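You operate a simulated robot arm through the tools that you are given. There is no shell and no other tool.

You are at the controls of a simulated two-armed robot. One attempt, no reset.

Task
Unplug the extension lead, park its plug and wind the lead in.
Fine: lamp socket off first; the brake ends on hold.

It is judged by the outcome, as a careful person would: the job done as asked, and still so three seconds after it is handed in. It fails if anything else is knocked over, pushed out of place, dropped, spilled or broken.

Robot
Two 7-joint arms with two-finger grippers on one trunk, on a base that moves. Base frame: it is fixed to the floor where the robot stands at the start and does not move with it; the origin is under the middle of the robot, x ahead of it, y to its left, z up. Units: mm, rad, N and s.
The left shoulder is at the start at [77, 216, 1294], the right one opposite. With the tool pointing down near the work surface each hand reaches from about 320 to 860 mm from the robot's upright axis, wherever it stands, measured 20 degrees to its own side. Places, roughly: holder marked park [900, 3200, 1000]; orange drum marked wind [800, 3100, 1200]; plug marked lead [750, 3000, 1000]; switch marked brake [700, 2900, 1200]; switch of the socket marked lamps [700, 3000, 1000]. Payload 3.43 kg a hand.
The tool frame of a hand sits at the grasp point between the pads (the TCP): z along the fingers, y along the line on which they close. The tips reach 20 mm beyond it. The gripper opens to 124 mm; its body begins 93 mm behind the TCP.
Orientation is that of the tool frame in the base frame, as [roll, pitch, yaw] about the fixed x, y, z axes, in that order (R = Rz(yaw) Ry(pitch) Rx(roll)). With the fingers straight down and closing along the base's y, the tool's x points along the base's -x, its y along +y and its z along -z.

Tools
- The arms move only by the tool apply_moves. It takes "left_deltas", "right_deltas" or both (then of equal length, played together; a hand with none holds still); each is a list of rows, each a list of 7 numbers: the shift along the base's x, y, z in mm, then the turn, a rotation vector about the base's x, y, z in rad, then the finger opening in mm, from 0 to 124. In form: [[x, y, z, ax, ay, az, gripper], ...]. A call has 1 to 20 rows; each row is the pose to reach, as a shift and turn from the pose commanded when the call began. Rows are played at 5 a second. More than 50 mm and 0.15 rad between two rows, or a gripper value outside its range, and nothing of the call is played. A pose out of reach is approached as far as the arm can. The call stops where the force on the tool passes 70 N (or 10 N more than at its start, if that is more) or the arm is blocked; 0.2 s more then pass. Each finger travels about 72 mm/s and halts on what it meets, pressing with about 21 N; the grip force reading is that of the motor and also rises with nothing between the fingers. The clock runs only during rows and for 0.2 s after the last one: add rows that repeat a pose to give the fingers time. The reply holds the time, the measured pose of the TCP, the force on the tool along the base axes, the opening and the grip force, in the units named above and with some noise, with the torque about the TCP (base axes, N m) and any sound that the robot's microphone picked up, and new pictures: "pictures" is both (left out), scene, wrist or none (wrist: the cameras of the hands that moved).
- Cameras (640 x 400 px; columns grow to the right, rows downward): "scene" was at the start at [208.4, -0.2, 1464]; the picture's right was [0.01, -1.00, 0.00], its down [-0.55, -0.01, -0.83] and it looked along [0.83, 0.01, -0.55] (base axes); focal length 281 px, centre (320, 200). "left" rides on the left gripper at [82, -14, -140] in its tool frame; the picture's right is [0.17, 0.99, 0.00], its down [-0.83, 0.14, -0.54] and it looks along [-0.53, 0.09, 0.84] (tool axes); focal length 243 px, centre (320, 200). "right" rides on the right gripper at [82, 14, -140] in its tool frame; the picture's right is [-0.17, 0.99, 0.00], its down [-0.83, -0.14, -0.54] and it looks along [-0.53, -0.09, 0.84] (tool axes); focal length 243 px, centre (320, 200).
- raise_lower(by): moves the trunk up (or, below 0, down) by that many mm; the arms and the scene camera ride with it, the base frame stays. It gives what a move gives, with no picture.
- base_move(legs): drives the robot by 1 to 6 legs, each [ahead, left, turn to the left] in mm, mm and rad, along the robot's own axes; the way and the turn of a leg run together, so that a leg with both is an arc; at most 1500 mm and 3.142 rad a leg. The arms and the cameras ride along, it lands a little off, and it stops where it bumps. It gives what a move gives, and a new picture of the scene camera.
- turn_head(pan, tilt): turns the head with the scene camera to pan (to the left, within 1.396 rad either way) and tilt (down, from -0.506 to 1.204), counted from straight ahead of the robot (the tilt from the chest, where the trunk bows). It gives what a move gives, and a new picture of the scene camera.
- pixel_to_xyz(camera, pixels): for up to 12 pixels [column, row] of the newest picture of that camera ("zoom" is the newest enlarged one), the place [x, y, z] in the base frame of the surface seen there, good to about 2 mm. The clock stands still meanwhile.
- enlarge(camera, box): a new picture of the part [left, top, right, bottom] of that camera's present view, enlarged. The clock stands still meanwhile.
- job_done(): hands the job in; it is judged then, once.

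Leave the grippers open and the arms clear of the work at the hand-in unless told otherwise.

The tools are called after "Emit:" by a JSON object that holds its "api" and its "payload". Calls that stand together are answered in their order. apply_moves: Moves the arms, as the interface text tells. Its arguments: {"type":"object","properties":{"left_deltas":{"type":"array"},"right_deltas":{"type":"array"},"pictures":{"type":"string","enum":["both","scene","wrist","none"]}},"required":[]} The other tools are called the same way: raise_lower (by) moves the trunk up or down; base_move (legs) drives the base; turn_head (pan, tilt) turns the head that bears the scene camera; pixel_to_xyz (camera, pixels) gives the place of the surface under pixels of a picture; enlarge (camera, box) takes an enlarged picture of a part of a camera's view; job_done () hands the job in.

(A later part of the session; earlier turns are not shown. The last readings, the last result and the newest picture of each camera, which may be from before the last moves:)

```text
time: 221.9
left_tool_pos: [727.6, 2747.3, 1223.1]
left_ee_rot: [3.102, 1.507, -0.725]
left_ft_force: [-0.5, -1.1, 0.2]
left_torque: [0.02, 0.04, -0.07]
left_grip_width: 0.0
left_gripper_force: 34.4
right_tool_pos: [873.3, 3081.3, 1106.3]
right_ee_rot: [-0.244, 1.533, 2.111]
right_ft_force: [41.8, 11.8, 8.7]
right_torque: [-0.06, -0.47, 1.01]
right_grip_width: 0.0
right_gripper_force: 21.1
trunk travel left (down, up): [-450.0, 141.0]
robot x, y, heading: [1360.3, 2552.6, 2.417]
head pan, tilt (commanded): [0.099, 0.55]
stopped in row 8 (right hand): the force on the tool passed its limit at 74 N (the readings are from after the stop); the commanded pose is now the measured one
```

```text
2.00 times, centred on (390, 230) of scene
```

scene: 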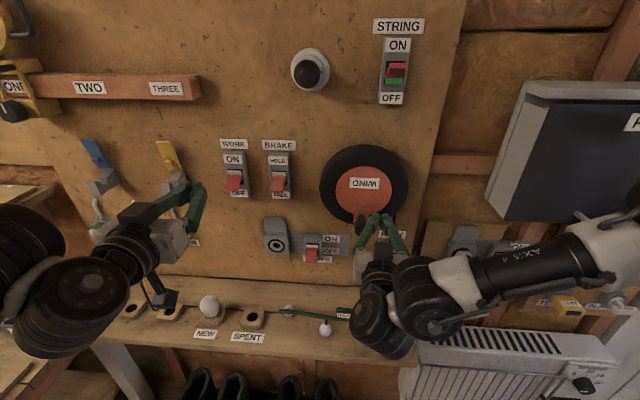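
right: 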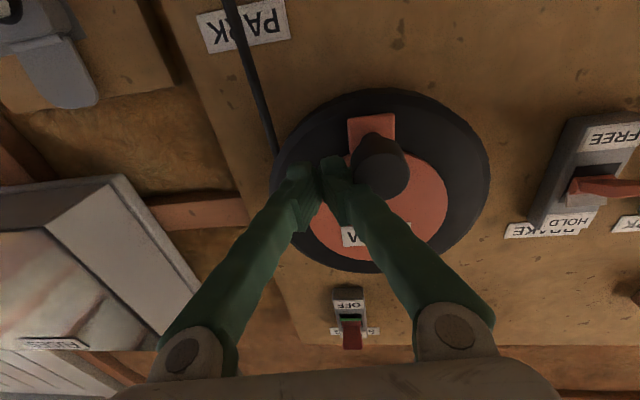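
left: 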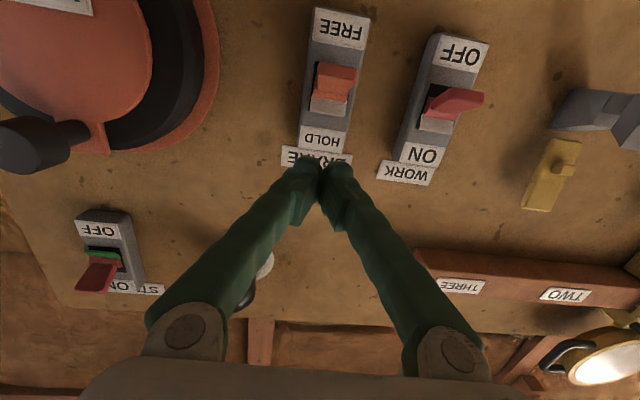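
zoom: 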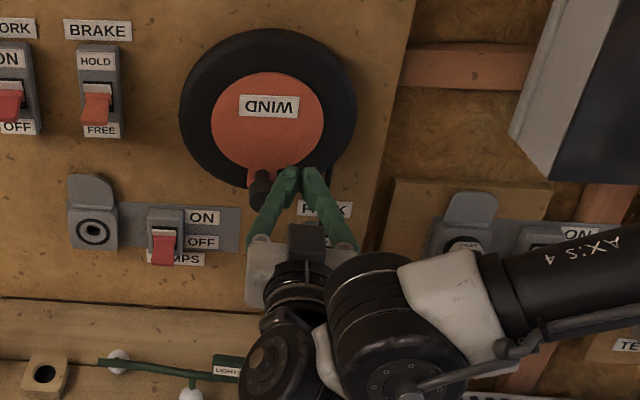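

The drum has hit a firm stop at 1½ turns (label upside-down) — fully wound. I back the right hand off and check plug and lead.

Emit:
{"api": "apply_moves", "payload": {"right_deltas": [[8, 4, 3, 0, 0, 0, 0], [26, -12, 5, 0, 0, 0, 0], [50, -33, 8, 0, 0, 0, 0], [75, -50, 15, 0, 0, 0, 0], [100, -50, 30, 0, 0, 0, 0], [125, -40, 45, 0, 0, 0, 0], [145, -28, 60, 0, 0, 0, 0]], "pictures": "both"}}

Emit:
{"api": "enlarge", "payload": {"camera": "scene", "box": [310, 130, 470, 330]}}

```text
time: 223.5
left_tool_pos: [722.2, 2746.8, 1221.7]
left_ee_rot: [3.111, 1.503, -0.713]
left_ft_force: [-0.1, -0.9, 0.8]
left_torque: [-0.02, 0.01, 0.0]
left_grip_width: 0.2
left_gripper_force: 34.4
right_tool_pos: [1011.5, 3049.6, 1164.2]
right_ee_rot: [-0.171, 1.541, 2.195]
right_ft_force: [0.3, -0.2, 0.0]
right_torque: [0.01, 0.02, -0.02]
right_grip_width: 0.4
right_gripper_force: 20.9
trunk travel left (down, up): [-450.0, 141.0]
robot x, y, heading: [1358.2, 2554.1, 2.417]
head pan, tilt (commanded): [0.099, 0.55]
```

scene: 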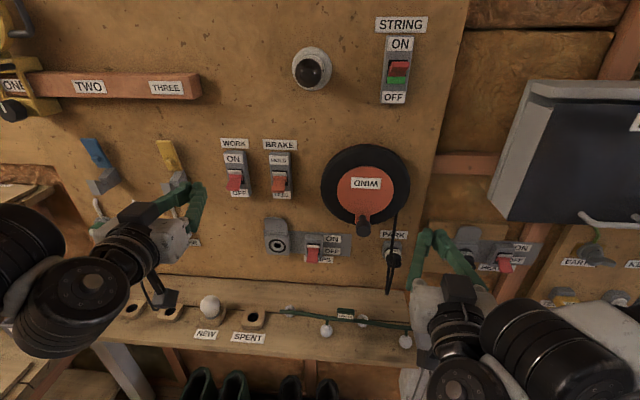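
right: 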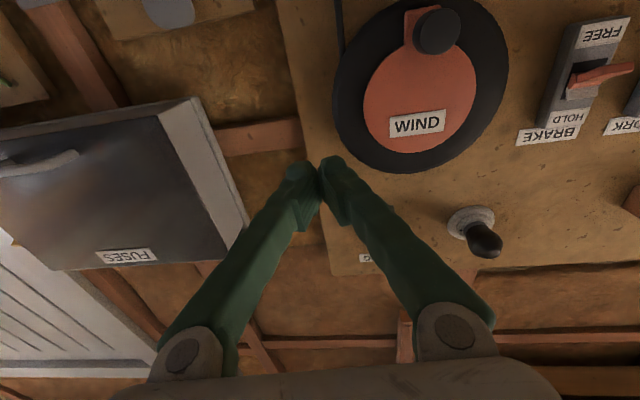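

```text
2.00 times, centred on (390, 230) of scene
```

zoom: 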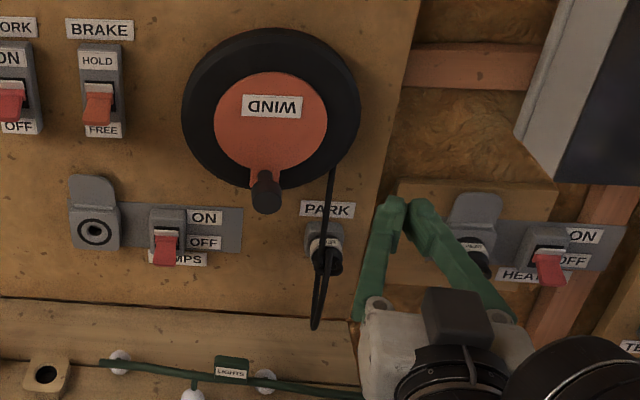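

The plug is parked and the lead is in, with just a short hang between plug and drum. Last: BRAKE back to HOLD. I measure the tab in its FREE position.

Emit:
{"api": "enlarge", "payload": {"camera": "scene", "box": [250, 130, 314, 205]}}

Emit:
{"api": "pixel_to_xyz", "payload": {"camera": "zoom", "pixels": [[290, 265], [290, 285], [290, 300], [290, 312], [270, 285], [310, 285], [295, 240], [290, 330], [300, 180], [290, 345]]}}

```text
5.33 times, centred on (282, 168) of scene
```

zoom: 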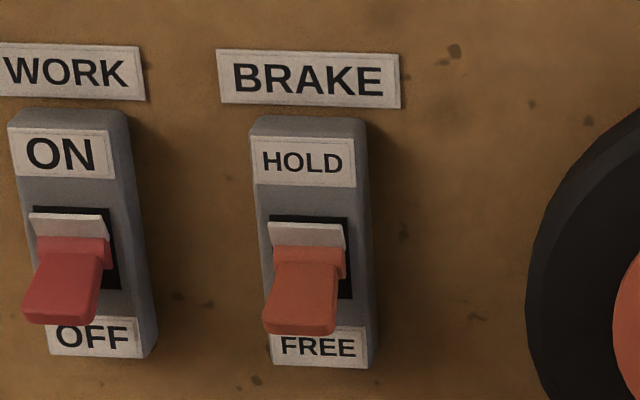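

```text
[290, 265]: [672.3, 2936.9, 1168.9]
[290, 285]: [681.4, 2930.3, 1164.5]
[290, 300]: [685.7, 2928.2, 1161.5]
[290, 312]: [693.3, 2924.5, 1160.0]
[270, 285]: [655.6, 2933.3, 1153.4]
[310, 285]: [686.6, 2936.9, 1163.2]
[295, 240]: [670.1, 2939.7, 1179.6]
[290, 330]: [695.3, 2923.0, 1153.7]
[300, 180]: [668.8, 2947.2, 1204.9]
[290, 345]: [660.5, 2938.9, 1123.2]
```

Tab tip in FREE: t≈2667, underside z≈1147. I bring the left closed fingers in below it (z≈1105) at n≈130 first.

Emit:
{"api": "apply_moves", "payload": {"left_deltas": [[4, 19, -17, 0, 0, 0, 0], [8, 38, -33, 0, 0, 0, 0], [12, 57, -50, 0, 0, 0, 0], [16, 76, -67, 0, 0, 0, 0], [20, 95, -84, 0, 0, 0, 0], [25, 114, -100, 0, 0, 0, 0], [28.5, 133.4, -116.7, 0, 0, 0, 0], [28.5, 133.4, -116.7, 0, 0, 0, 0]], "pictures": "both"}}

```text
time: 225.3
left_tool_pos: [750.9, 2879.8, 1103.4]
left_ee_rot: [3.129, 1.505, -0.693]
left_ft_force: [-0.1, 0.0, -0.6]
left_torque: [-0.03, 0.03, -0.01]
left_grip_width: 0.0
left_gripper_force: 33.9
right_tool_pos: [1010.1, 3048.6, 1163.6]
right_ee_rot: [-0.216, 1.542, 2.151]
right_ft_force: [0.1, -0.1, -0.2]
right_torque: [0.02, 0.0, -0.01]
right_grip_width: 0.1
right_gripper_force: 20.5
trunk travel left (down, up): [-450.0, 141.0]
robot x, y, heading: [1360.0, 2553.1, 2.42]
head pan, tilt (commanded): [0.099, 0.55]
```

scene: 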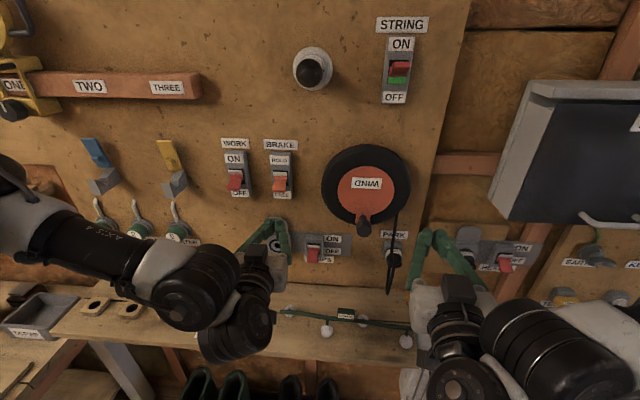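
left: 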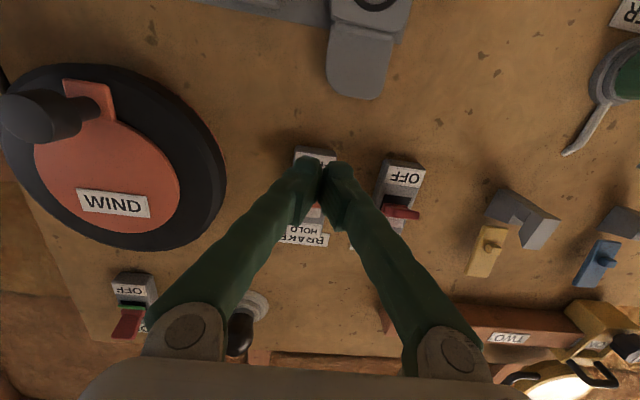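

Well placed below the tab. I advance 72 mm and push the tab upward in small steps.

Emit:
{"api": "apply_moves", "payload": {"left_deltas": [[-14, 12, 0, 0, 0, 0, 0], [-28, 24, 0, 0, 0, 0, 0], [-42, 36, 0, 0, 0, 0, 0], [-54.4, 47.2, 0, 0, 0, 0, 0], [-54.4, 47.2, 12, 0, 0, 0, 0], [-54.4, 47.2, 22, 0, 0, 0, 0], [-54.4, 47.2, 30, 0, 0, 0, 0], [-54.4, 47.2, 37, 0, 0, 0, 0], [-54.4, 47.2, 43, 0, 0, 0, 0], [-54.4, 47.2, 49, 0, 0, 0, 0]], "pictures": "both"}}

```text
time: 227.5
left_tool_pos: [696.4, 2928.4, 1154.0]
left_ee_rot: [3.129, 1.504, -0.693]
left_ft_force: [0.8, 0.7, -0.1]
left_torque: [-0.02, 0.04, 0.0]
left_grip_width: 0.1
left_gripper_force: 34.5
right_tool_pos: [1011.0, 3048.8, 1162.7]
right_ee_rot: [-0.21, 1.546, 2.157]
right_ft_force: [0.4, 0.3, 0.5]
right_torque: [0.03, 0.0, -0.02]
right_grip_width: 0.0
right_gripper_force: 21.2
trunk travel left (down, up): [-450.0, 141.0]
robot x, y, heading: [1355.8, 2551.8, 2.423]
head pan, tilt (commanded): [0.099, 0.55]
```

scene: 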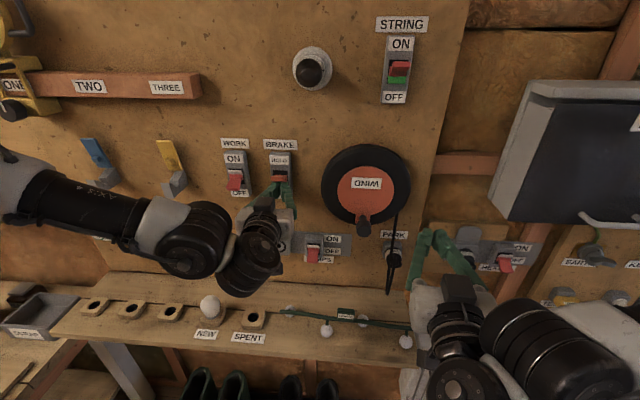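
left: 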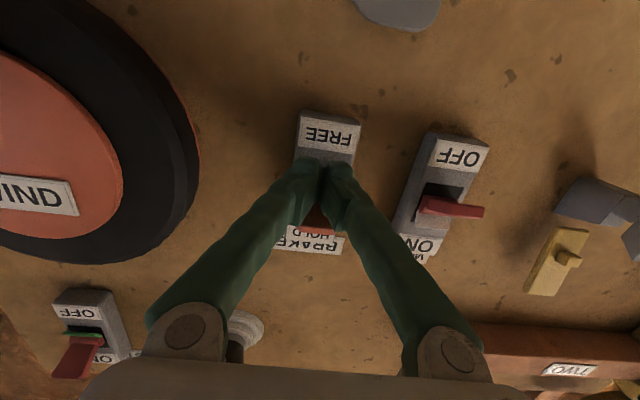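

The tab seems to have snapped up already. I push a few mm more to feel the end stop.

Emit:
{"api": "apply_moves", "payload": {"left_deltas": [[0, 0, 4, 0, 0, 0, 0], [0, 0, 8, 0, 0, 0, 0], [0, 0, 11, 0, 0, 0, 0]], "pictures": "none"}}

```text
time: 228.3
left_tool_pos: [696.2, 2928.2, 1160.1]
left_ee_rot: [3.08, 1.5, -0.745]
left_ft_force: [4.2, -4.3, -17.8]
left_torque: [-0.06, -0.07, 0.03]
left_grip_width: 5.9
left_gripper_force: 34.7
right_tool_pos: [1009.5, 3049.6, 1162.2]
right_ee_rot: [-0.228, 1.545, 2.138]
right_ft_force: [-0.5, 0.3, 0.2]
right_torque: [-0.02, 0.03, 0.01]
right_grip_width: 0.0
right_gripper_force: 20.8
trunk travel left (down, up): [-450.0, 141.0]
robot x, y, heading: [1360.3, 2556.2, 2.42]
head pan, tilt (commanded): [0.099, 0.55]
```

At the stop (18 N). I withdraw the left hand down and away, and inspect the switch.

Emit:
{"api": "apply_moves", "payload": {"left_deltas": [[0, 0, -10, 0, 0, 0, 0], [0, 0, -25, 0, 0, 0, 0], [8, -7, -38, 0, 0, 0, 0], [28, -24, -40, 0, 0, 0, 0], [50, -44, -40, 0, 0, 0, 0], [72, -65, -40, 0, 0, 0, 0], [90, -90, -30, 0, 0, 0, 0], [95, -120, -20, 0, 0, 0, 0]], "pictures": "both"}}

Emit:
{"api": "enlarge", "payload": {"camera": "scene", "box": [220, 130, 330, 270]}}

```text
time: 230.1
left_tool_pos: [792.0, 2804.8, 1145.5]
left_ee_rot: [3.141, 1.505, -0.681]
left_ft_force: [0.2, -0.3, -0.3]
left_torque: [-0.03, -0.03, -0.04]
left_grip_width: 0.0
left_gripper_force: 34.6
right_tool_pos: [1009.8, 3047.5, 1163.2]
right_ee_rot: [-0.242, 1.543, 2.125]
right_ft_force: [-2.1, 0.8, -0.1]
right_torque: [0.0, 0.02, 0.01]
right_grip_width: 0.0
right_gripper_force: 21.0
trunk travel left (down, up): [-450.0, 141.0]
robot x, y, heading: [1361.4, 2550.8, 2.421]
head pan, tilt (commanded): [0.099, 0.55]
```

scene: 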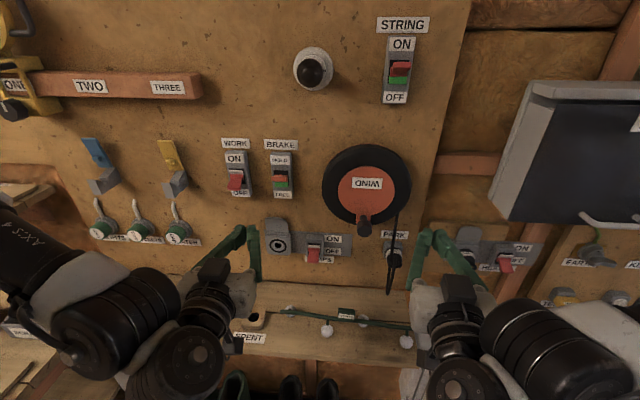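
left: 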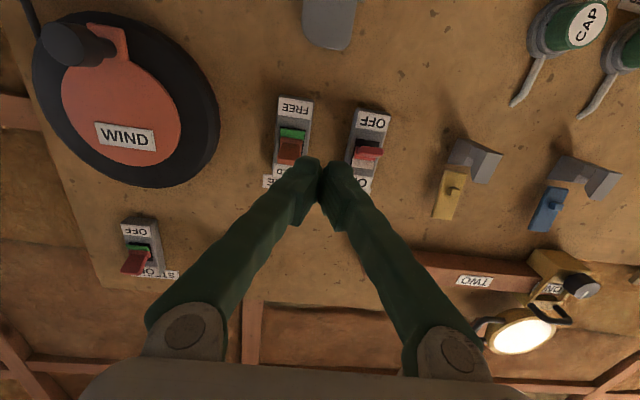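

```text
2.86 times, centred on (275, 200) of scene
```

zoom: 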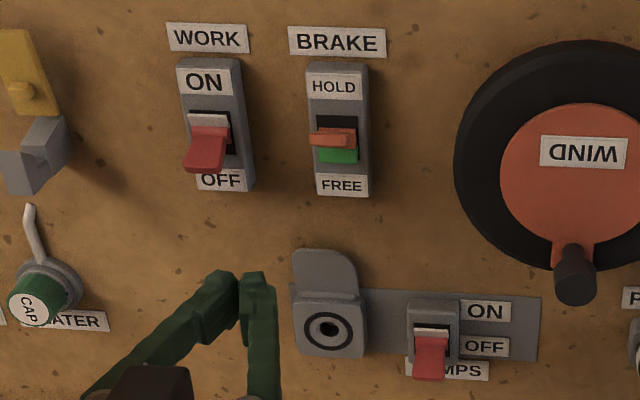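

BRAKE shows HOLD, LAMPS shows OFF. Now I verify nothing else was moved: I check the shelf items, bar and blocks, after moving both hands aside.

Emit:
{"api": "apply_moves", "payload": {"left_deltas": [[15, -20, 10, 0, 0, 0, 10], [30, -45, 20, 0, 0, 0, 30], [45, -70, 30, 0, 0, 0, 60], [55, -95, 40, 0, 0, 0, 80]], "right_deltas": [[15, 0, -10, 0, 0, 0, 10], [25, 10, -20, 0, 0, 0, 30], [35, 20, -30, 0, 0, 0, 60], [45, 30, -40, 0, 0, 0, 80]], "pictures": "scene"}}

Emit:
{"api": "turn_head", "payload": {"pan": 0.0, "tilt": 0.75}}

```text
time: 231.1
left_tool_pos: [813.6, 2781.0, 1154.5]
left_ee_rot: [-3.138, 1.502, -0.675]
left_ft_force: [-0.1, -0.2, -0.6]
left_torque: [0.02, 0.04, -0.08]
left_grip_width: 80.1
left_gripper_force: 0.1
left hand out of reach, approached as far as the arm can: row 2, 3, 4
right_tool_pos: [1049.3, 3075.1, 1129.5]
right_ee_rot: [-0.283, 1.548, 2.087]
right_ft_force: [-0.6, -0.3, 0.0]
right_torque: [0.02, 0.02, -0.03]
right_grip_width: 80.2
right_gripper_force: 0.0
right hand out of reach, approached as far as the arm can: row 1, 2, 3, 4
trunk travel left (down, up): [-450.0, 141.0]
robot x, y, heading: [1362.5, 2556.5, 2.425]
head pan, tilt (commanded): [0.099, 0.55]
```

scene: 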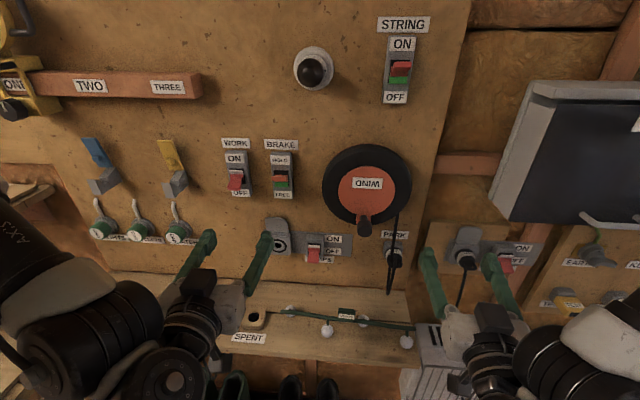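

```text
time: 231.8
left_tool_pos: [813.7, 2782.5, 1155.0]
left_ee_rot: [3.122, 1.505, -0.7]
left_ft_force: [-0.1, -0.5, -0.4]
left_torque: [0.0, -0.01, 0.02]
left_grip_width: 79.8
left_gripper_force: 0.1
right_tool_pos: [1050.2, 3074.7, 1129.1]
right_ee_rot: [-0.254, 1.547, 2.114]
right_ft_force: [0.5, 0.5, -0.4]
right_torque: [0.0, 0.01, -0.04]
right_grip_width: 79.9
right_gripper_force: 0.2
trunk travel left (down, up): [-450.0, 141.0]
robot x, y, heading: [1361.8, 2553.6, 2.42]
head pan, tilt (commanded): [0.0, 0.75]
```

scene: 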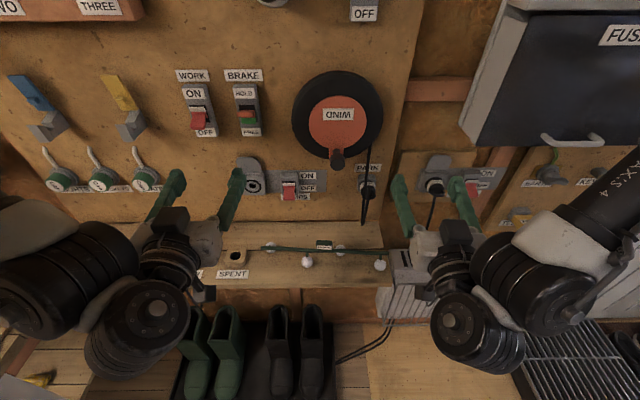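

I drive straight back 250 mm so the arms are clear and I can see everything.

Emit:
{"api": "base_move", "payload": {"legs": [[-250, 0, 0]]}}

Emit:
{"api": "turn_head", "payload": {"pan": 0.0, "tilt": 0.6}}

```text
time: 234.0
left_tool_pos: [1004.5, 2615.5, 1155.5]
left_ee_rot: [3.12, 1.504, -0.702]
left_ft_force: [-0.3, -0.9, -0.6]
left_torque: [-0.03, 0.02, 0.01]
left_grip_width: 80.2
left_gripper_force: 0.1
right_tool_pos: [1240.2, 2909.2, 1128.2]
right_ee_rot: [-0.259, 1.547, 2.11]
right_ft_force: [0.0, -0.2, -0.2]
right_torque: [0.01, -0.02, 0.0]
right_grip_width: 79.9
right_gripper_force: 0.0
trunk travel left (down, up): [-450.0, 141.0]
robot x, y, heading: [1550.5, 2383.0, 2.423]
head pan, tilt (commanded): [0.0, 0.75]
```

scene: 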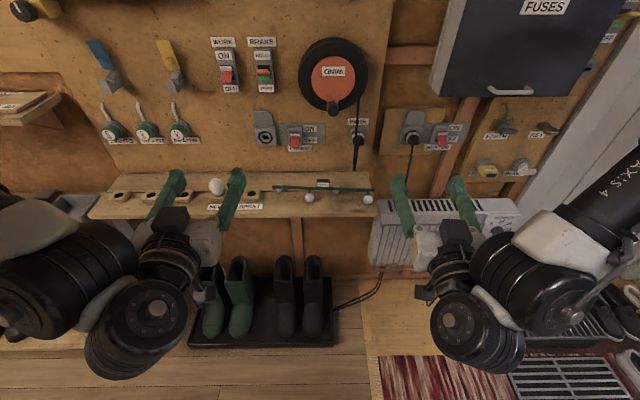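

```text
time: 234.7
left_tool_pos: [1004.6, 2613.8, 1155.2]
left_ee_rot: [3.118, 1.505, -0.701]
left_ft_force: [1.0, -0.1, 1.0]
left_torque: [0.02, -0.01, 0.02]
left_grip_width: 79.9
left_gripper_force: 0.0
right_tool_pos: [1240.9, 2906.9, 1128.9]
right_ee_rot: [-0.241, 1.547, 2.126]
right_ft_force: [-0.8, 0.1, -0.1]
right_torque: [-0.02, 0.0, 0.0]
right_grip_width: 80.1
right_gripper_force: 0.0
trunk travel left (down, up): [-450.0, 141.0]
robot x, y, heading: [1549.5, 2386.1, 2.424]
head pan, tilt (commanded): [0.0, 0.6]
```

scene: 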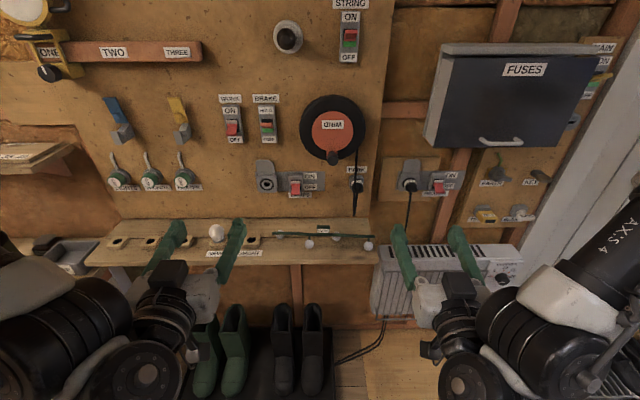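

I enlarge the shelf and the plug/drum to verify the final state.

Emit:
{"api": "enlarge", "payload": {"camera": "scene", "box": [180, 205, 400, 285]}}

Emit:
{"api": "pixel_to_xyz", "payload": {"camera": "zoom", "pixels": [[290, 85], [420, 92], [545, 98], [435, 72], [205, 110], [250, 115], [105, 80], [280, 92]]}}

Emit:
{"api": "enlarge", "payload": {"camera": "scene", "box": [240, 85, 400, 225]}}

```text
2.91 times, centred on (290, 245) of scene
```

zoom: 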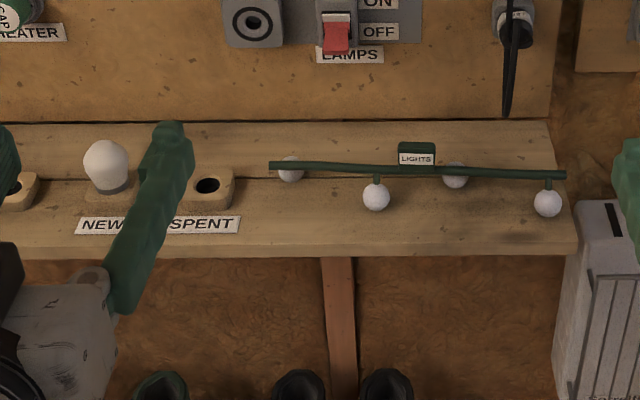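

```text
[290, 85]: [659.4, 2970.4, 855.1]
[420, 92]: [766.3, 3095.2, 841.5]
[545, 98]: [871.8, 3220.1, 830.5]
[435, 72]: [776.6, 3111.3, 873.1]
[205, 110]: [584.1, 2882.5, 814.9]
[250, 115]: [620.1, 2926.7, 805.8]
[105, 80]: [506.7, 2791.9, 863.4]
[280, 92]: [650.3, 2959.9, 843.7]
```

```text
2.86 times, centred on (320, 155) of scene
```

zoom: 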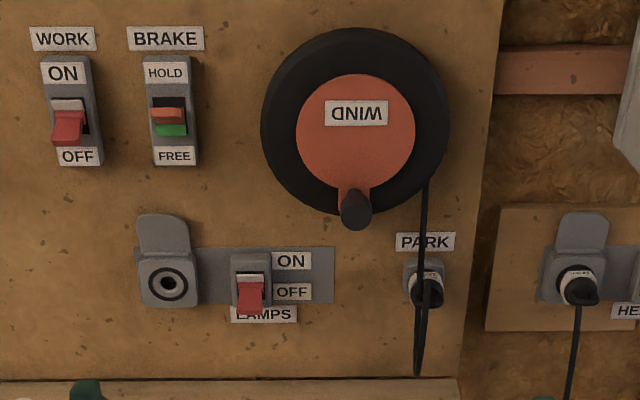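

Everything looks in order. I measure the light bar and block once more to compare with the values before.

Emit:
{"api": "pixel_to_xyz", "payload": {"camera": "scene", "pixels": [[274, 234], [300, 236], [373, 237], [323, 229], [310, 244], [368, 245], [252, 236], [215, 230]]}}

Emit:
{"api": "enlarge", "payload": {"camera": "scene", "box": [255, 215, 385, 265]}}

Emit:
{"api": "pixel_to_xyz", "payload": {"camera": "zoom", "pixels": [[95, 170], [200, 175], [585, 195], [330, 145], [560, 190], [400, 185]]}}

```text
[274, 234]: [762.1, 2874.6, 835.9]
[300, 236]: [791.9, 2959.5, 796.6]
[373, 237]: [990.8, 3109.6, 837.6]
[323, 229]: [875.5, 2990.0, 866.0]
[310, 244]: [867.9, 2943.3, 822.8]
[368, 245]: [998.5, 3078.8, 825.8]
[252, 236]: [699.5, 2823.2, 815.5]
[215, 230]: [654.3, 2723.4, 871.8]
```

```text
4.92 times, centred on (320, 240) of scene
```

zoom: 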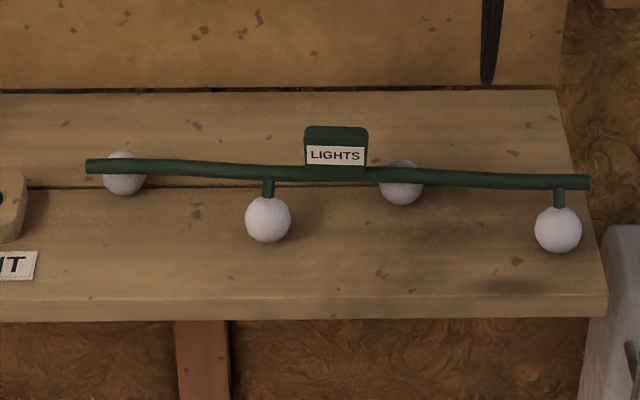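

```text
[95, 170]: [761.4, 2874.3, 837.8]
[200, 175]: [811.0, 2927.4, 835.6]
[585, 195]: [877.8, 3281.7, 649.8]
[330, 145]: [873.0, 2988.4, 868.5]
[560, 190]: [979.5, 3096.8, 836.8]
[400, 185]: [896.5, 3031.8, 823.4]
```

The light bar on the shelf has shifted: its left end is ~15 mm nearer the wall than before (n≈142 instead of 157) — that came from nudging the plug. A careful person puts it back. I first tilt the right tool to 60° down here, fingers closed.

Emit:
{"api": "apply_moves", "payload": {"right_deltas": [[0, 0, 0, -0.087, -0.1, 0, 60], [0, 0, 0, -0.174, -0.2, 0, 30], [0, 0, 0, -0.261, -0.3, 0, 0], [0, 0, 0, -0.348, -0.4, 0, 0], [0, 0, 0, -0.434, -0.5, 0, 0], [0, 0, 0, -0.521, -0.6, 0, 0], [0, 0, 0, -0.608, -0.7, 0, 0], [0, 0, 0, -0.695, -0.8, 0, 0], [0, 0, 0, -0.695, -0.8, 0, 0]], "pictures": "none"}}

Emit:
{"api": "base_move", "payload": {"legs": [[0, 110, 0], [200, 0, 0]]}}

Emit:
{"api": "turn_head", "payload": {"pan": 0.0, "tilt": 0.8}}

```text
time: 236.7
left_tool_pos: [1005.4, 2613.5, 1155.7]
left_ee_rot: [3.122, 1.504, -0.698]
left_ft_force: [-0.1, -0.6, -0.3]
left_torque: [-0.01, -0.01, -0.01]
left_grip_width: 80.1
left_gripper_force: 0.0
right_tool_pos: [1243.7, 2903.8, 1050.9]
right_ee_rot: [-3.078, 0.698, -0.665]
right_ft_force: [0.5, -0.6, -0.3]
right_torque: [-0.03, -0.02, -0.02]
right_grip_width: 0.2
right_gripper_force: 21.1
right hand out of reach, approached as far as the arm can: row 6, 7, 8, 9
trunk travel left (down, up): [-450.0, 141.0]
robot x, y, heading: [1549.8, 2386.3, 2.419]
head pan, tilt (commanded): [0.0, 0.6]
```

```text
time: 240.2
left_tool_pos: [785.2, 2663.7, 1156.5]
left_ee_rot: [3.121, 1.505, -0.704]
left_ft_force: [-0.4, -0.7, 0.4]
left_torque: [0.03, 0.03, -0.02]
left_grip_width: 80.0
left_gripper_force: 0.1
right_tool_pos: [1025.3, 2954.7, 1049.9]
right_ee_rot: [-3.079, 0.698, -0.666]
right_ft_force: [0.6, 0.3, 0.5]
right_torque: [0.04, -0.04, -0.02]
right_grip_width: 0.3
right_gripper_force: 20.6
trunk travel left (down, up): [-450.0, 141.0]
robot x, y, heading: [1326.8, 2434.8, 2.416]
head pan, tilt (commanded): [0.0, 0.6]
```

scene: 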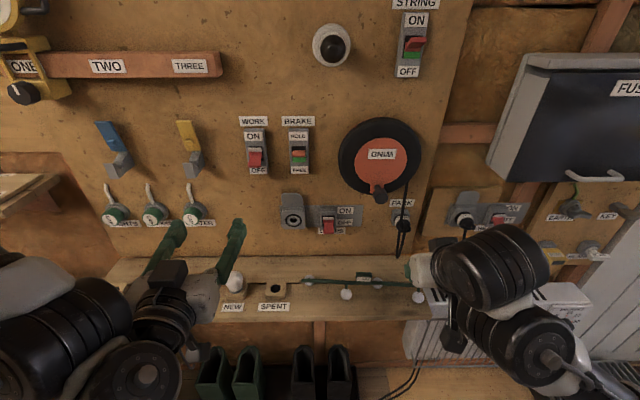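

```text
time: 240.9
left_tool_pos: [784.7, 2663.5, 1154.1]
left_ee_rot: [3.118, 1.502, -0.705]
left_ft_force: [-0.1, 0.2, -0.3]
left_torque: [0.01, -0.01, 0.01]
left_grip_width: 79.9
left_gripper_force: 0.0
right_tool_pos: [1024.6, 2954.1, 1049.3]
right_ee_rot: [-3.08, 0.701, -0.668]
right_ft_force: [-0.7, -0.2, -0.5]
right_torque: [0.01, 0.01, 0.03]
right_grip_width: 0.0
right_gripper_force: 21.5
trunk travel left (down, up): [-450.0, 141.0]
robot x, y, heading: [1327.8, 2434.9, 2.416]
head pan, tilt (commanded): [0.0, 0.799]
```

scene: 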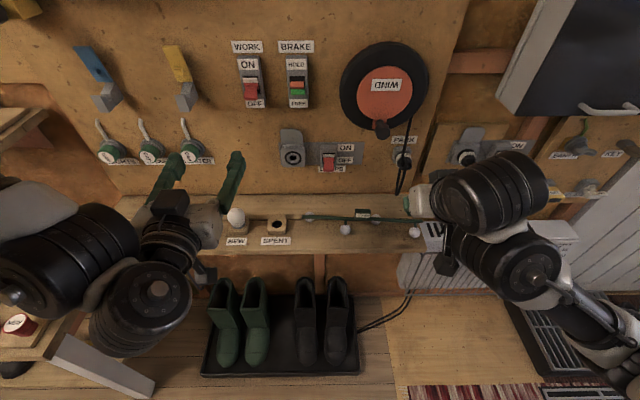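

Now I zoom on the bar from here and measure along its top.

Emit:
{"api": "enlarge", "payload": {"camera": "scene", "box": [290, 190, 420, 250]}}

Emit:
{"api": "pixel_to_xyz", "payload": {"camera": "zoom", "pixels": [[70, 125], [110, 128], [170, 135], [230, 140], [285, 140], [400, 150], [470, 155], [340, 118], [340, 135], [100, 150], [285, 185], [545, 160]]}}

```text
4.92 times, centred on (355, 220) of scene
```

zoom: 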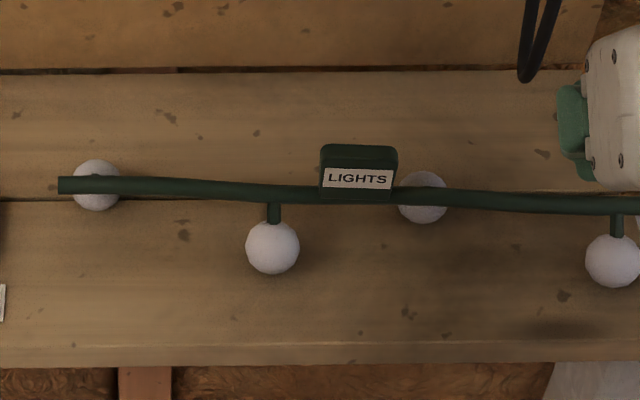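

```text
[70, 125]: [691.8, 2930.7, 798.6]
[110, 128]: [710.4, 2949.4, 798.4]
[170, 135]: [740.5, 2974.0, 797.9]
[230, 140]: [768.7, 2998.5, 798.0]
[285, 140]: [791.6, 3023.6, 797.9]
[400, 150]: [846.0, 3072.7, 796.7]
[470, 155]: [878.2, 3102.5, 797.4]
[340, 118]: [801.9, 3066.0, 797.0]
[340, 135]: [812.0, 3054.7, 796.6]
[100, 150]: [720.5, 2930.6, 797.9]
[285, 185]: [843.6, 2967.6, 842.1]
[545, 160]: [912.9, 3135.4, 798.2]
```

I pick the bar's own pixels this time.

Emit:
{"api": "pixel_to_xyz", "payload": {"camera": "zoom", "pixels": [[66, 183], [90, 182], [140, 184], [190, 186], [240, 190], [295, 192], [405, 195], [470, 198], [540, 202], [600, 205], [355, 152], [358, 180]]}}

```text
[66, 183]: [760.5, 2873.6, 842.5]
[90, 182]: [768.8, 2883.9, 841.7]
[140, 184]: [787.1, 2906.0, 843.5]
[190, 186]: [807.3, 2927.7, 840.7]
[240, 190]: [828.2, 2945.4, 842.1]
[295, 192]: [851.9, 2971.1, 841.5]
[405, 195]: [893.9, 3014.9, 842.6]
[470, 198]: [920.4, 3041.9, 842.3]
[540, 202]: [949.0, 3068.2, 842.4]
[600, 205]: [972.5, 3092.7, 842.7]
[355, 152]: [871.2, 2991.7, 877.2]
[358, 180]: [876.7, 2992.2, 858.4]
```

Bar now: n≈141 at t 2710 versus ≈152.6 before; it has turned ~0.06 rad about its right part. I bring the closed fingers above the gap behind the bar, at t≈2722, n≈108.

Emit:
{"api": "apply_moves", "payload": {"right_deltas": [[-32, -2, -10, -0.016, -0.019, 0, 0], [-64, -4, -25, -0.033, -0.038, 0, 0], [-96, -6.5, -40, -0.049, -0.057, 0, 0], [-128, -9, -57, -0.066, -0.075, 0, 0], [-160, -11, -75, -0.082, -0.094, 0, 0], [-192, -13, -93, -0.098, -0.113, 0, 0], [-224, -15.5, -111, -0.115, -0.132, 0, 0], [-254.7, -17.7, -129, -0.131, -0.151, 0, 0], [-254.7, -17.7, -129, -0.131, -0.151, 0, 0]], "pictures": "both"}}

Emit:
{"api": "enlarge", "payload": {"camera": "right", "box": [200, 40, 440, 200]}}

```text
time: 242.9
left_tool_pos: [785.3, 2665.0, 1155.2]
left_ee_rot: [3.114, 1.504, -0.708]
left_ft_force: [-0.2, 0.2, -0.1]
left_torque: [0.0, -0.02, -0.01]
left_grip_width: 80.0
left_gripper_force: 0.1
right_tool_pos: [773.7, 2935.2, 918.2]
right_ee_rot: [-3.089, 0.498, -0.675]
right_ft_force: [0.1, 0.8, -0.5]
right_torque: [-0.01, -0.01, 0.01]
right_grip_width: 0.0
right_gripper_force: 21.0
trunk travel left (down, up): [-450.0, 141.0]
robot x, y, heading: [1330.7, 2435.2, 2.423]
head pan, tilt (commanded): [0.0, 0.799]
```

scene: 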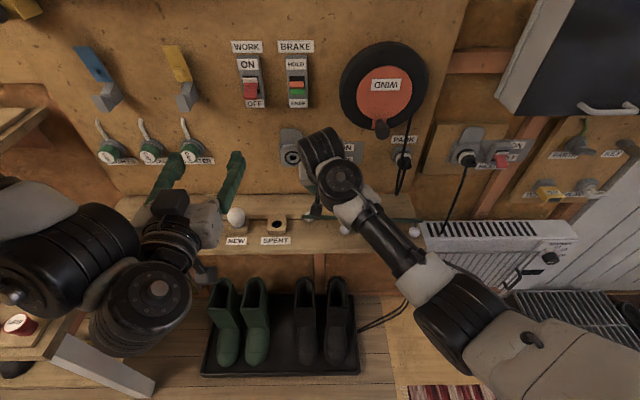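
right: 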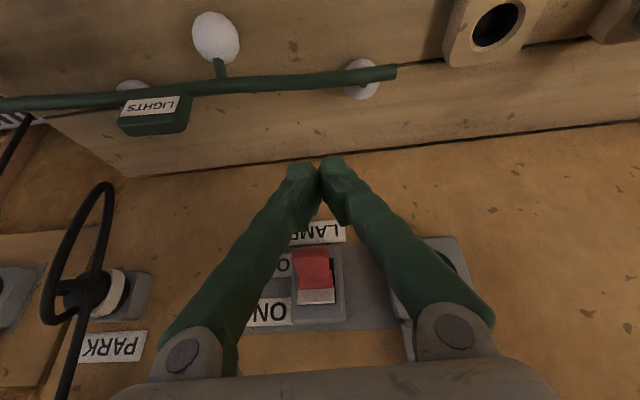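

```text
2.50 times, centred on (320, 120) of right
```

zoom: 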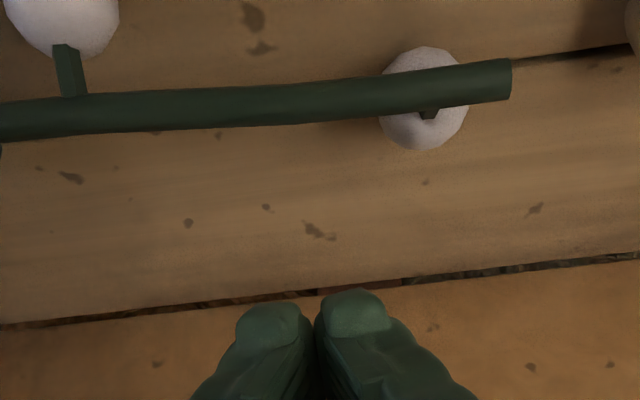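

The fingertips hang over the clear strip behind the bar, between the bulbs. I lower them to z≈838 just behind the bar.

Emit:
{"api": "apply_moves", "payload": {"right_deltas": [[-1, 1, -16, 0, 0, 0, 0], [-2, 2, -32, 0, 0, 0, 0], [-3.4, 3, -48, 0, 0, 0, 0], [-3.4, 3, -62, 0, 0, 0, 0], [-3.4, 3, -73, 0, 0, 0, 0], [-3.4, 3, -80, 0, 0, 0, 0], [-3.4, 3, -80, 0, 0, 0, 0]], "pictures": "wrist"}}

```text
time: 244.5
left_tool_pos: [786.0, 2664.6, 1155.6]
left_ee_rot: [3.121, 1.504, -0.703]
left_ft_force: [0.2, -0.1, 0.6]
left_torque: [0.0, 0.03, -0.01]
left_grip_width: 80.1
left_gripper_force: 0.1
right_tool_pos: [767.7, 2940.6, 840.2]
right_ee_rot: [-3.092, 0.499, -0.675]
right_ft_force: [0.6, 0.3, -0.1]
right_torque: [-0.02, 0.02, 0.01]
right_grip_width: 0.0
right_gripper_force: 21.3
trunk travel left (down, up): [-450.0, 141.0]
robot x, y, heading: [1326.9, 2432.9, 2.419]
head pan, tilt (commanded): [0.0, 0.799]
```

right: 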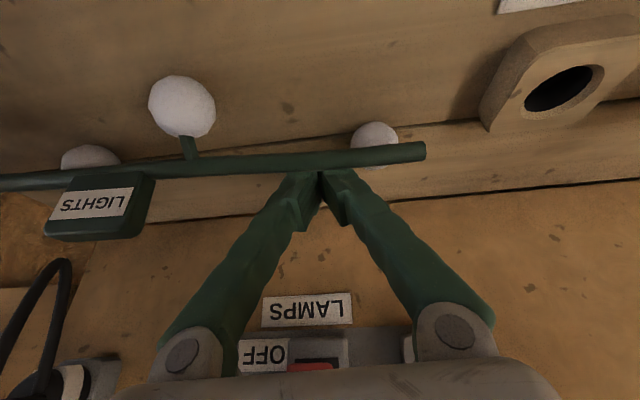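

No contact yet, n≈104. I draw outward slowly to n≈122 and look for contact.

Emit:
{"api": "apply_moves", "payload": {"right_deltas": [[3, -2.6, 0, 0, 0, 0, 0], [6, -5.2, 0, 0, 0, 0, 0], [9, -7.9, 0, 0, 0, 0, 0], [11.3, -9.8, 0, 0, 0, 0, 0], [13.9, -12.1, 0, 0, 0, 0, 0], [13.9, -12.1, 0, 0, 0, 0, 0]], "pictures": "wrist"}}

Emit:
{"api": "pixel_to_xyz", "payload": {"camera": "right", "pixels": [[410, 155], [390, 155], [340, 160], [290, 163], [240, 166], [210, 168], [110, 195], [20, 185]]}}

```text
time: 245.9
left_tool_pos: [785.4, 2664.8, 1154.9]
left_ee_rot: [3.122, 1.504, -0.702]
left_ft_force: [0.3, -0.4, -0.4]
left_torque: [-0.02, 0.01, -0.01]
left_grip_width: 79.9
left_gripper_force: 0.0
right_tool_pos: [780.6, 2928.2, 839.6]
right_ee_rot: [-3.091, 0.499, -0.674]
right_ft_force: [0.1, 0.5, 0.2]
right_torque: [0.0, 0.03, 0.0]
right_grip_width: 0.2
right_gripper_force: 21.0
trunk travel left (down, up): [-450.0, 141.0]
robot x, y, heading: [1328.2, 2432.4, 2.422]
head pan, tilt (commanded): [0.0, 0.799]
```

right: 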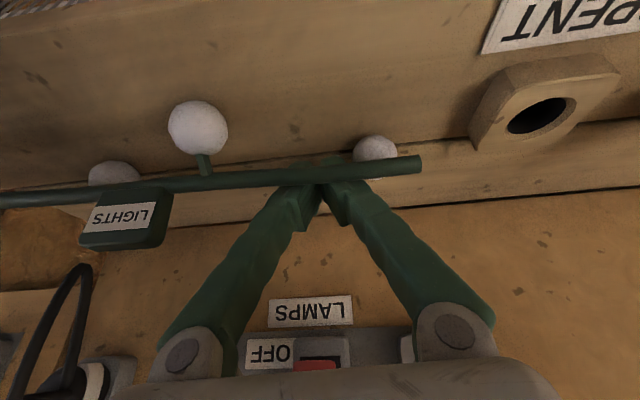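

```text
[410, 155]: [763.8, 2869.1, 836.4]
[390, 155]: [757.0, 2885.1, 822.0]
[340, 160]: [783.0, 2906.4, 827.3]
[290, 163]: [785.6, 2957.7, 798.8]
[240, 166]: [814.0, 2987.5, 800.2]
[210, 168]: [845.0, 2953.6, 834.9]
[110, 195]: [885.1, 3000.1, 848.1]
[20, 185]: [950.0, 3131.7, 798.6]
```

No contact yet. I measure the bar from this camera as a reference, then continue outward in 2 mm steps.

Emit:
{"api": "pixel_to_xyz", "payload": {"camera": "right", "pixels": [[414, 163], [395, 166], [375, 169], [355, 172], [260, 180], [230, 182], [180, 184], [60, 195]]}}

Emit:
{"api": "apply_moves", "payload": {"right_deltas": [[1.5, -1.3, 0, 0, 0, 0, 0], [3, -2.6, 0, 0, 0, 0, 0], [4.5, -3.9, 0, 0, 0, 0, 0], [6, -5.2, 0, 0, 0, 0, 0], [6, -5.2, 0, 0, 0, 0, 0]], "pictures": "wrist"}}

```text
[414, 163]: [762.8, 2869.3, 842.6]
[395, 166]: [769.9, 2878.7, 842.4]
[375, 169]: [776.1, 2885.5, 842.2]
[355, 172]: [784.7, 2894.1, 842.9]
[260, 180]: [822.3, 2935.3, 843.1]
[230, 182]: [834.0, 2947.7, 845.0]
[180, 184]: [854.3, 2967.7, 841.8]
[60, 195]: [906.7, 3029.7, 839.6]
```

```text
time: 247.1
left_tool_pos: [785.1, 2664.0, 1154.8]
left_ee_rot: [3.121, 1.505, -0.702]
left_ft_force: [-0.5, -0.1, -0.2]
left_torque: [0.03, 0.01, -0.01]
left_grip_width: 80.2
left_gripper_force: 0.0
right_tool_pos: [787.7, 2921.5, 840.3]
right_ee_rot: [-3.091, 0.498, -0.672]
right_ft_force: [-0.4, 0.4, 0.6]
right_torque: [-0.02, -0.02, 0.0]
right_grip_width: 0.1
right_gripper_force: 21.2
trunk travel left (down, up): [-450.0, 141.0]
robot x, y, heading: [1329.2, 2435.8, 2.42]
head pan, tilt (commanded): [0.0, 0.799]
```

right: 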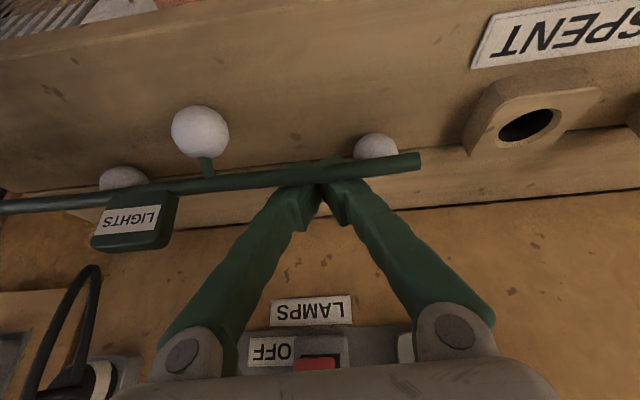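

The forces are tiny, but the bar may already be moving. I re-measure it.

Emit:
{"api": "pixel_to_xyz", "payload": {"camera": "right", "pixels": [[413, 161], [395, 164], [375, 168], [260, 178], [230, 180], [180, 185], [60, 199], [20, 203]]}}

Emit:
{"api": "enlarge", "payload": {"camera": "scene", "box": [290, 190, 420, 250]}}

```text
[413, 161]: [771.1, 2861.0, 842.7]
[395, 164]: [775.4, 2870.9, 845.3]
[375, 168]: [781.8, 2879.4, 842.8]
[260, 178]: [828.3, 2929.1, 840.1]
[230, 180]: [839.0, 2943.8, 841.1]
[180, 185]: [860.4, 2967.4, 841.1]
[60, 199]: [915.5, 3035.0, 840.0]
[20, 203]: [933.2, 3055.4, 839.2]
```

```text
4.92 times, centred on (355, 220) of scene
```

zoom: 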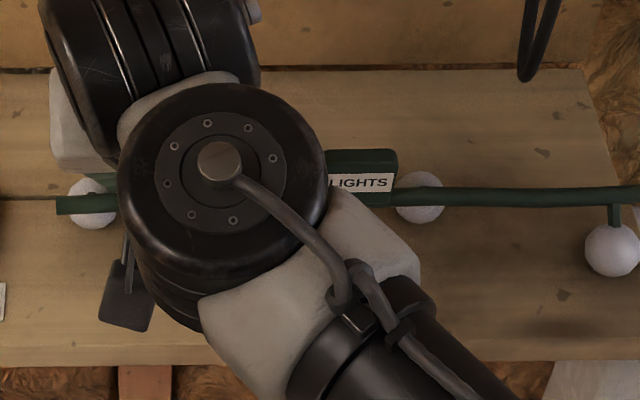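

The bar's line is now within ~2–3 mm of where it was (left end n≈158, 155 at t 2770, 153 at 2900). I ease the finger off toward the wall, lift out, and verify with the scene camera.

Emit:
{"api": "apply_moves", "payload": {"right_deltas": [[-3, 2.6, 0, 0, 0, 0, 0], [-8, 7, 0, 0, 0, 0, 0], [-14, 12, 2, 0, 0, 0, 0], [-16, 14, 18, 0, 0, 0, 0], [-16, 14, 40, 0, 0, 0, 0], [-16, 14, 65, 0, 0, 0, 0], [-10, 10, 90, 0, 0, 0, 0], [15, 0, 115, 0, 0, 0, 0], [45, 10, 140, 0, 0, 0, 0], [75, 30, 160, 0, 0, 0, 0], [105, 55, 170, 0, 0, 0, 0], [135, 85, 175, 0, 0, 0, 0]], "pictures": "scene"}}

Emit:
{"api": "enlarge", "payload": {"camera": "scene", "box": [290, 190, 420, 250]}}

```text
time: 249.7
left_tool_pos: [785.4, 2665.0, 1156.1]
left_ee_rot: [3.108, 1.503, -0.716]
left_ft_force: [-0.4, -0.2, 1.0]
left_torque: [0.01, 0.02, 0.04]
left_grip_width: 80.3
left_gripper_force: 0.1
right_tool_pos: [924.8, 3008.0, 1016.3]
right_ee_rot: [-3.089, 0.499, -0.674]
right_ft_force: [-0.3, 0.2, 0.4]
right_torque: [-0.04, -0.01, -0.02]
right_grip_width: 0.0
right_gripper_force: 21.2
trunk travel left (down, up): [-450.0, 141.0]
robot x, y, heading: [1333.3, 2432.5, 2.418]
head pan, tilt (commanded): [0.0, 0.799]
```

scene: 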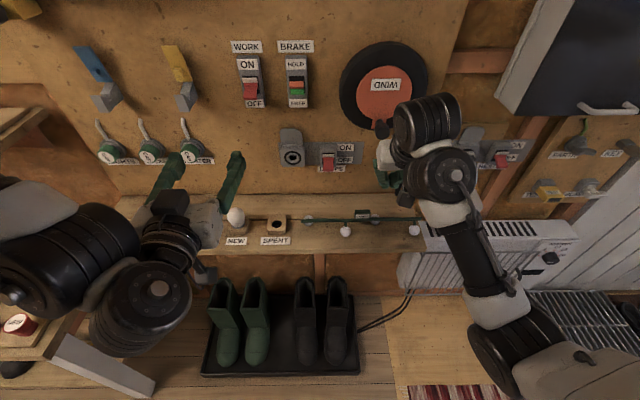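

```text
4.92 times, centred on (355, 220) of scene
```

zoom: 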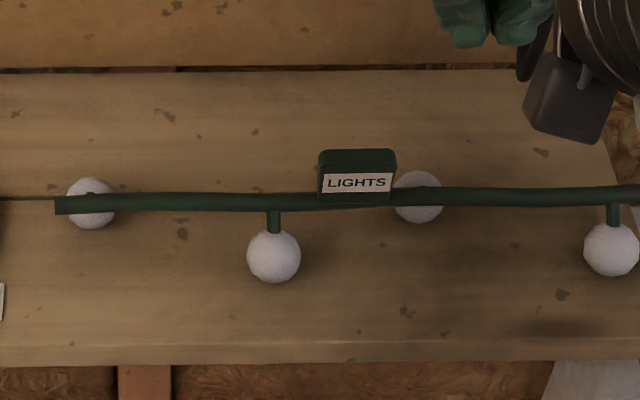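

Emit:
{"api": "pixel_to_xyz", "payload": {"camera": "zoom", "pixels": [[62, 203], [90, 201], [140, 200], [190, 200], [240, 200], [295, 200], [405, 195], [470, 194], [540, 192], [600, 190], [355, 157], [358, 183]]}}

```text
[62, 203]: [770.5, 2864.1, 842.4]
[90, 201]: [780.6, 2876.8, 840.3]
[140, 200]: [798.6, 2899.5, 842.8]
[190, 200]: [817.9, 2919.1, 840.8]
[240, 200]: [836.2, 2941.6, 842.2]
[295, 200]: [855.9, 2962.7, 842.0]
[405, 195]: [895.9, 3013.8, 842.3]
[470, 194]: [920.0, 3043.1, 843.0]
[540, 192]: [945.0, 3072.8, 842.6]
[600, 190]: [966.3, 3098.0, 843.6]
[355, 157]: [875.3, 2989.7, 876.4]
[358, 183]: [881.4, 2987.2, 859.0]
```

The bar is back to within ~2 mm (155.9 / 154.6 / 151 along its length). I also check the SPENT block and NEW bulb against earlier values.

Emit:
{"api": "enlarge", "payload": {"camera": "scene", "box": [215, 195, 315, 250]}}

Emit:
{"api": "pixel_to_xyz", "payload": {"camera": "zoom", "pixels": [[338, 150], [338, 208], [458, 212], [450, 152], [398, 150], [398, 210], [130, 140], [130, 180]]}}

```text
6.40 times, centred on (265, 222) of scene
```

zoom: 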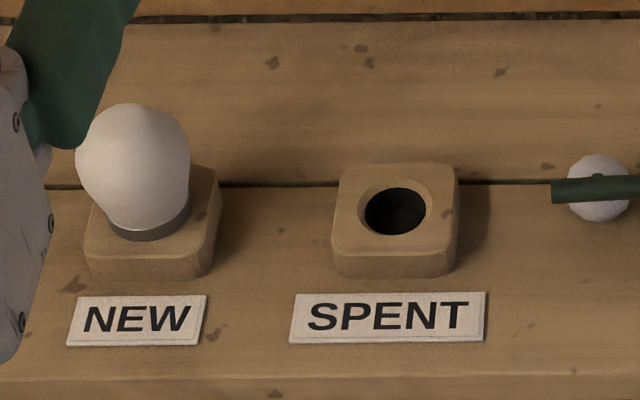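

```text
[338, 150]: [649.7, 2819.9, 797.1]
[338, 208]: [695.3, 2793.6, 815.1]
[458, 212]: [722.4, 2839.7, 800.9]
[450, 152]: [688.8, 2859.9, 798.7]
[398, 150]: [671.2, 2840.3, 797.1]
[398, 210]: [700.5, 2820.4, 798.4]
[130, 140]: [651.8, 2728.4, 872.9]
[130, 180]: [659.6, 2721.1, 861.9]
```

Emit:
{"api": "pixel_to_xyz", "payload": {"camera": "zoom", "pixels": [[348, 172], [450, 172], [340, 248], [446, 248], [200, 180], [100, 248], [208, 246], [395, 212]]}}

```text
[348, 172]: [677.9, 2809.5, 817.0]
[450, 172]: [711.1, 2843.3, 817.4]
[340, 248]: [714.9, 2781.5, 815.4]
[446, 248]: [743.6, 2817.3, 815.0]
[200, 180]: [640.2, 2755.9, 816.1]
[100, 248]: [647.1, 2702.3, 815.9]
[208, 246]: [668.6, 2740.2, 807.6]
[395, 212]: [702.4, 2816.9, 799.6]
```

The blocks are where they were. Now I back away from the wall and open both grippers.

Emit:
{"api": "base_move", "payload": {"legs": [[-280, 0, 0]]}}

Emit:
{"api": "apply_moves", "payload": {"left_deltas": [[0, 0, 0, 0, 0, 0, 124], [0, 0, 0, 0, 0, 0, 124], [0, 0, 0, 0, 0, 0, 124], [0, 0, 0, 0, 0, 0, 124]], "right_deltas": [[0, 0, 0, 0, 0, 0, 124], [0, 0, 0, 0, 0, 0, 124], [0, 0, 0, 0, 0, 0, 124], [0, 0, 0, 0, 0, 0, 124]], "pictures": "none"}}

Emit:
{"api": "turn_head", "payload": {"pan": -0.1, "tilt": 0.5}}

```text
time: 252.0
left_tool_pos: [996.8, 2478.7, 1153.6]
left_ee_rot: [3.121, 1.505, -0.703]
left_ft_force: [-0.2, 0.0, 0.0]
left_torque: [0.02, 0.0, 0.02]
left_grip_width: 80.1
left_gripper_force: 0.1
right_tool_pos: [1132.8, 2821.1, 1016.6]
right_ee_rot: [-3.092, 0.5, -0.672]
right_ft_force: [1.5, -0.1, 0.1]
right_torque: [0.0, 0.01, -0.03]
right_grip_width: 0.1
right_gripper_force: 20.9
trunk travel left (down, up): [-450.0, 141.0]
robot x, y, heading: [1543.5, 2247.9, 2.425]
head pan, tilt (commanded): [0.0, 0.799]
```

scene: 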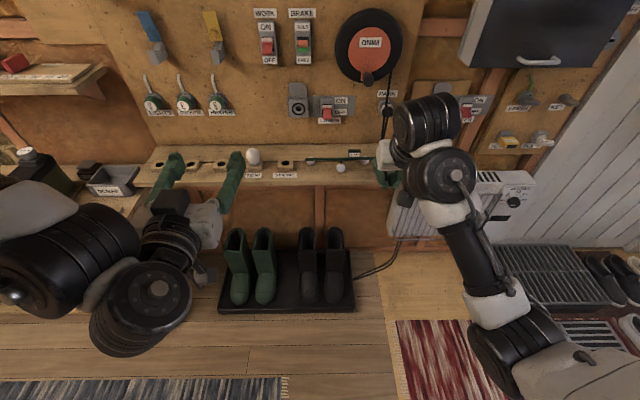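

```text
time: 253.0
left_tool_pos: [995.8, 2478.8, 1155.3]
left_ee_rot: [3.118, 1.505, -0.703]
left_ft_force: [-0.6, 0.1, -0.5]
left_torque: [0.02, 0.0, 0.01]
left_grip_width: 124.1
left_gripper_force: 0.1
right_tool_pos: [1131.6, 2820.8, 1016.5]
right_ee_rot: [-3.091, 0.498, -0.671]
right_ft_force: [0.5, -0.1, -0.6]
right_torque: [0.01, -0.01, 0.02]
right_grip_width: 123.9
right_gripper_force: 0.0
trunk travel left (down, up): [-450.0, 141.0]
robot x, y, heading: [1540.8, 2247.7, 2.417]
head pan, tilt (commanded): [0.0, 0.799]
```

```text
time: 253.8
left_tool_pos: [996.7, 2478.1, 1156.0]
left_ee_rot: [3.12, 1.502, -0.701]
left_ft_force: [-0.5, -0.9, 0.3]
left_torque: [-0.01, -0.04, 0.03]
left_grip_width: 123.9
left_gripper_force: 0.1
right_tool_pos: [1133.1, 2819.8, 1016.5]
right_ee_rot: [-3.091, 0.499, -0.672]
right_ft_force: [0.1, 0.2, -0.9]
right_torque: [0.01, 0.0, 0.03]
right_grip_width: 123.8
right_gripper_force: 0.0
trunk travel left (down, up): [-450.0, 141.0]
robot x, y, heading: [1542.8, 2250.8, 2.421]
head pan, tilt (commanded): [-0.099, 0.499]
```

scene: 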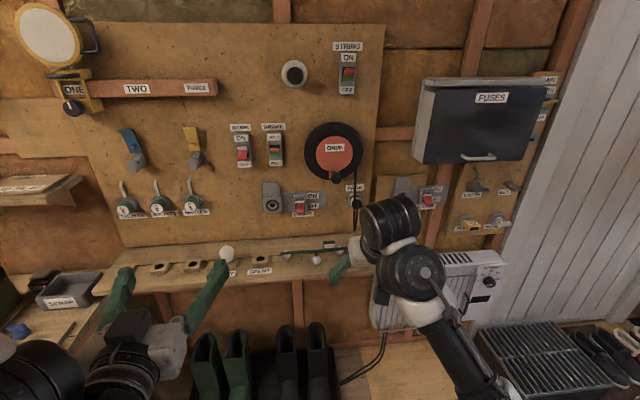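

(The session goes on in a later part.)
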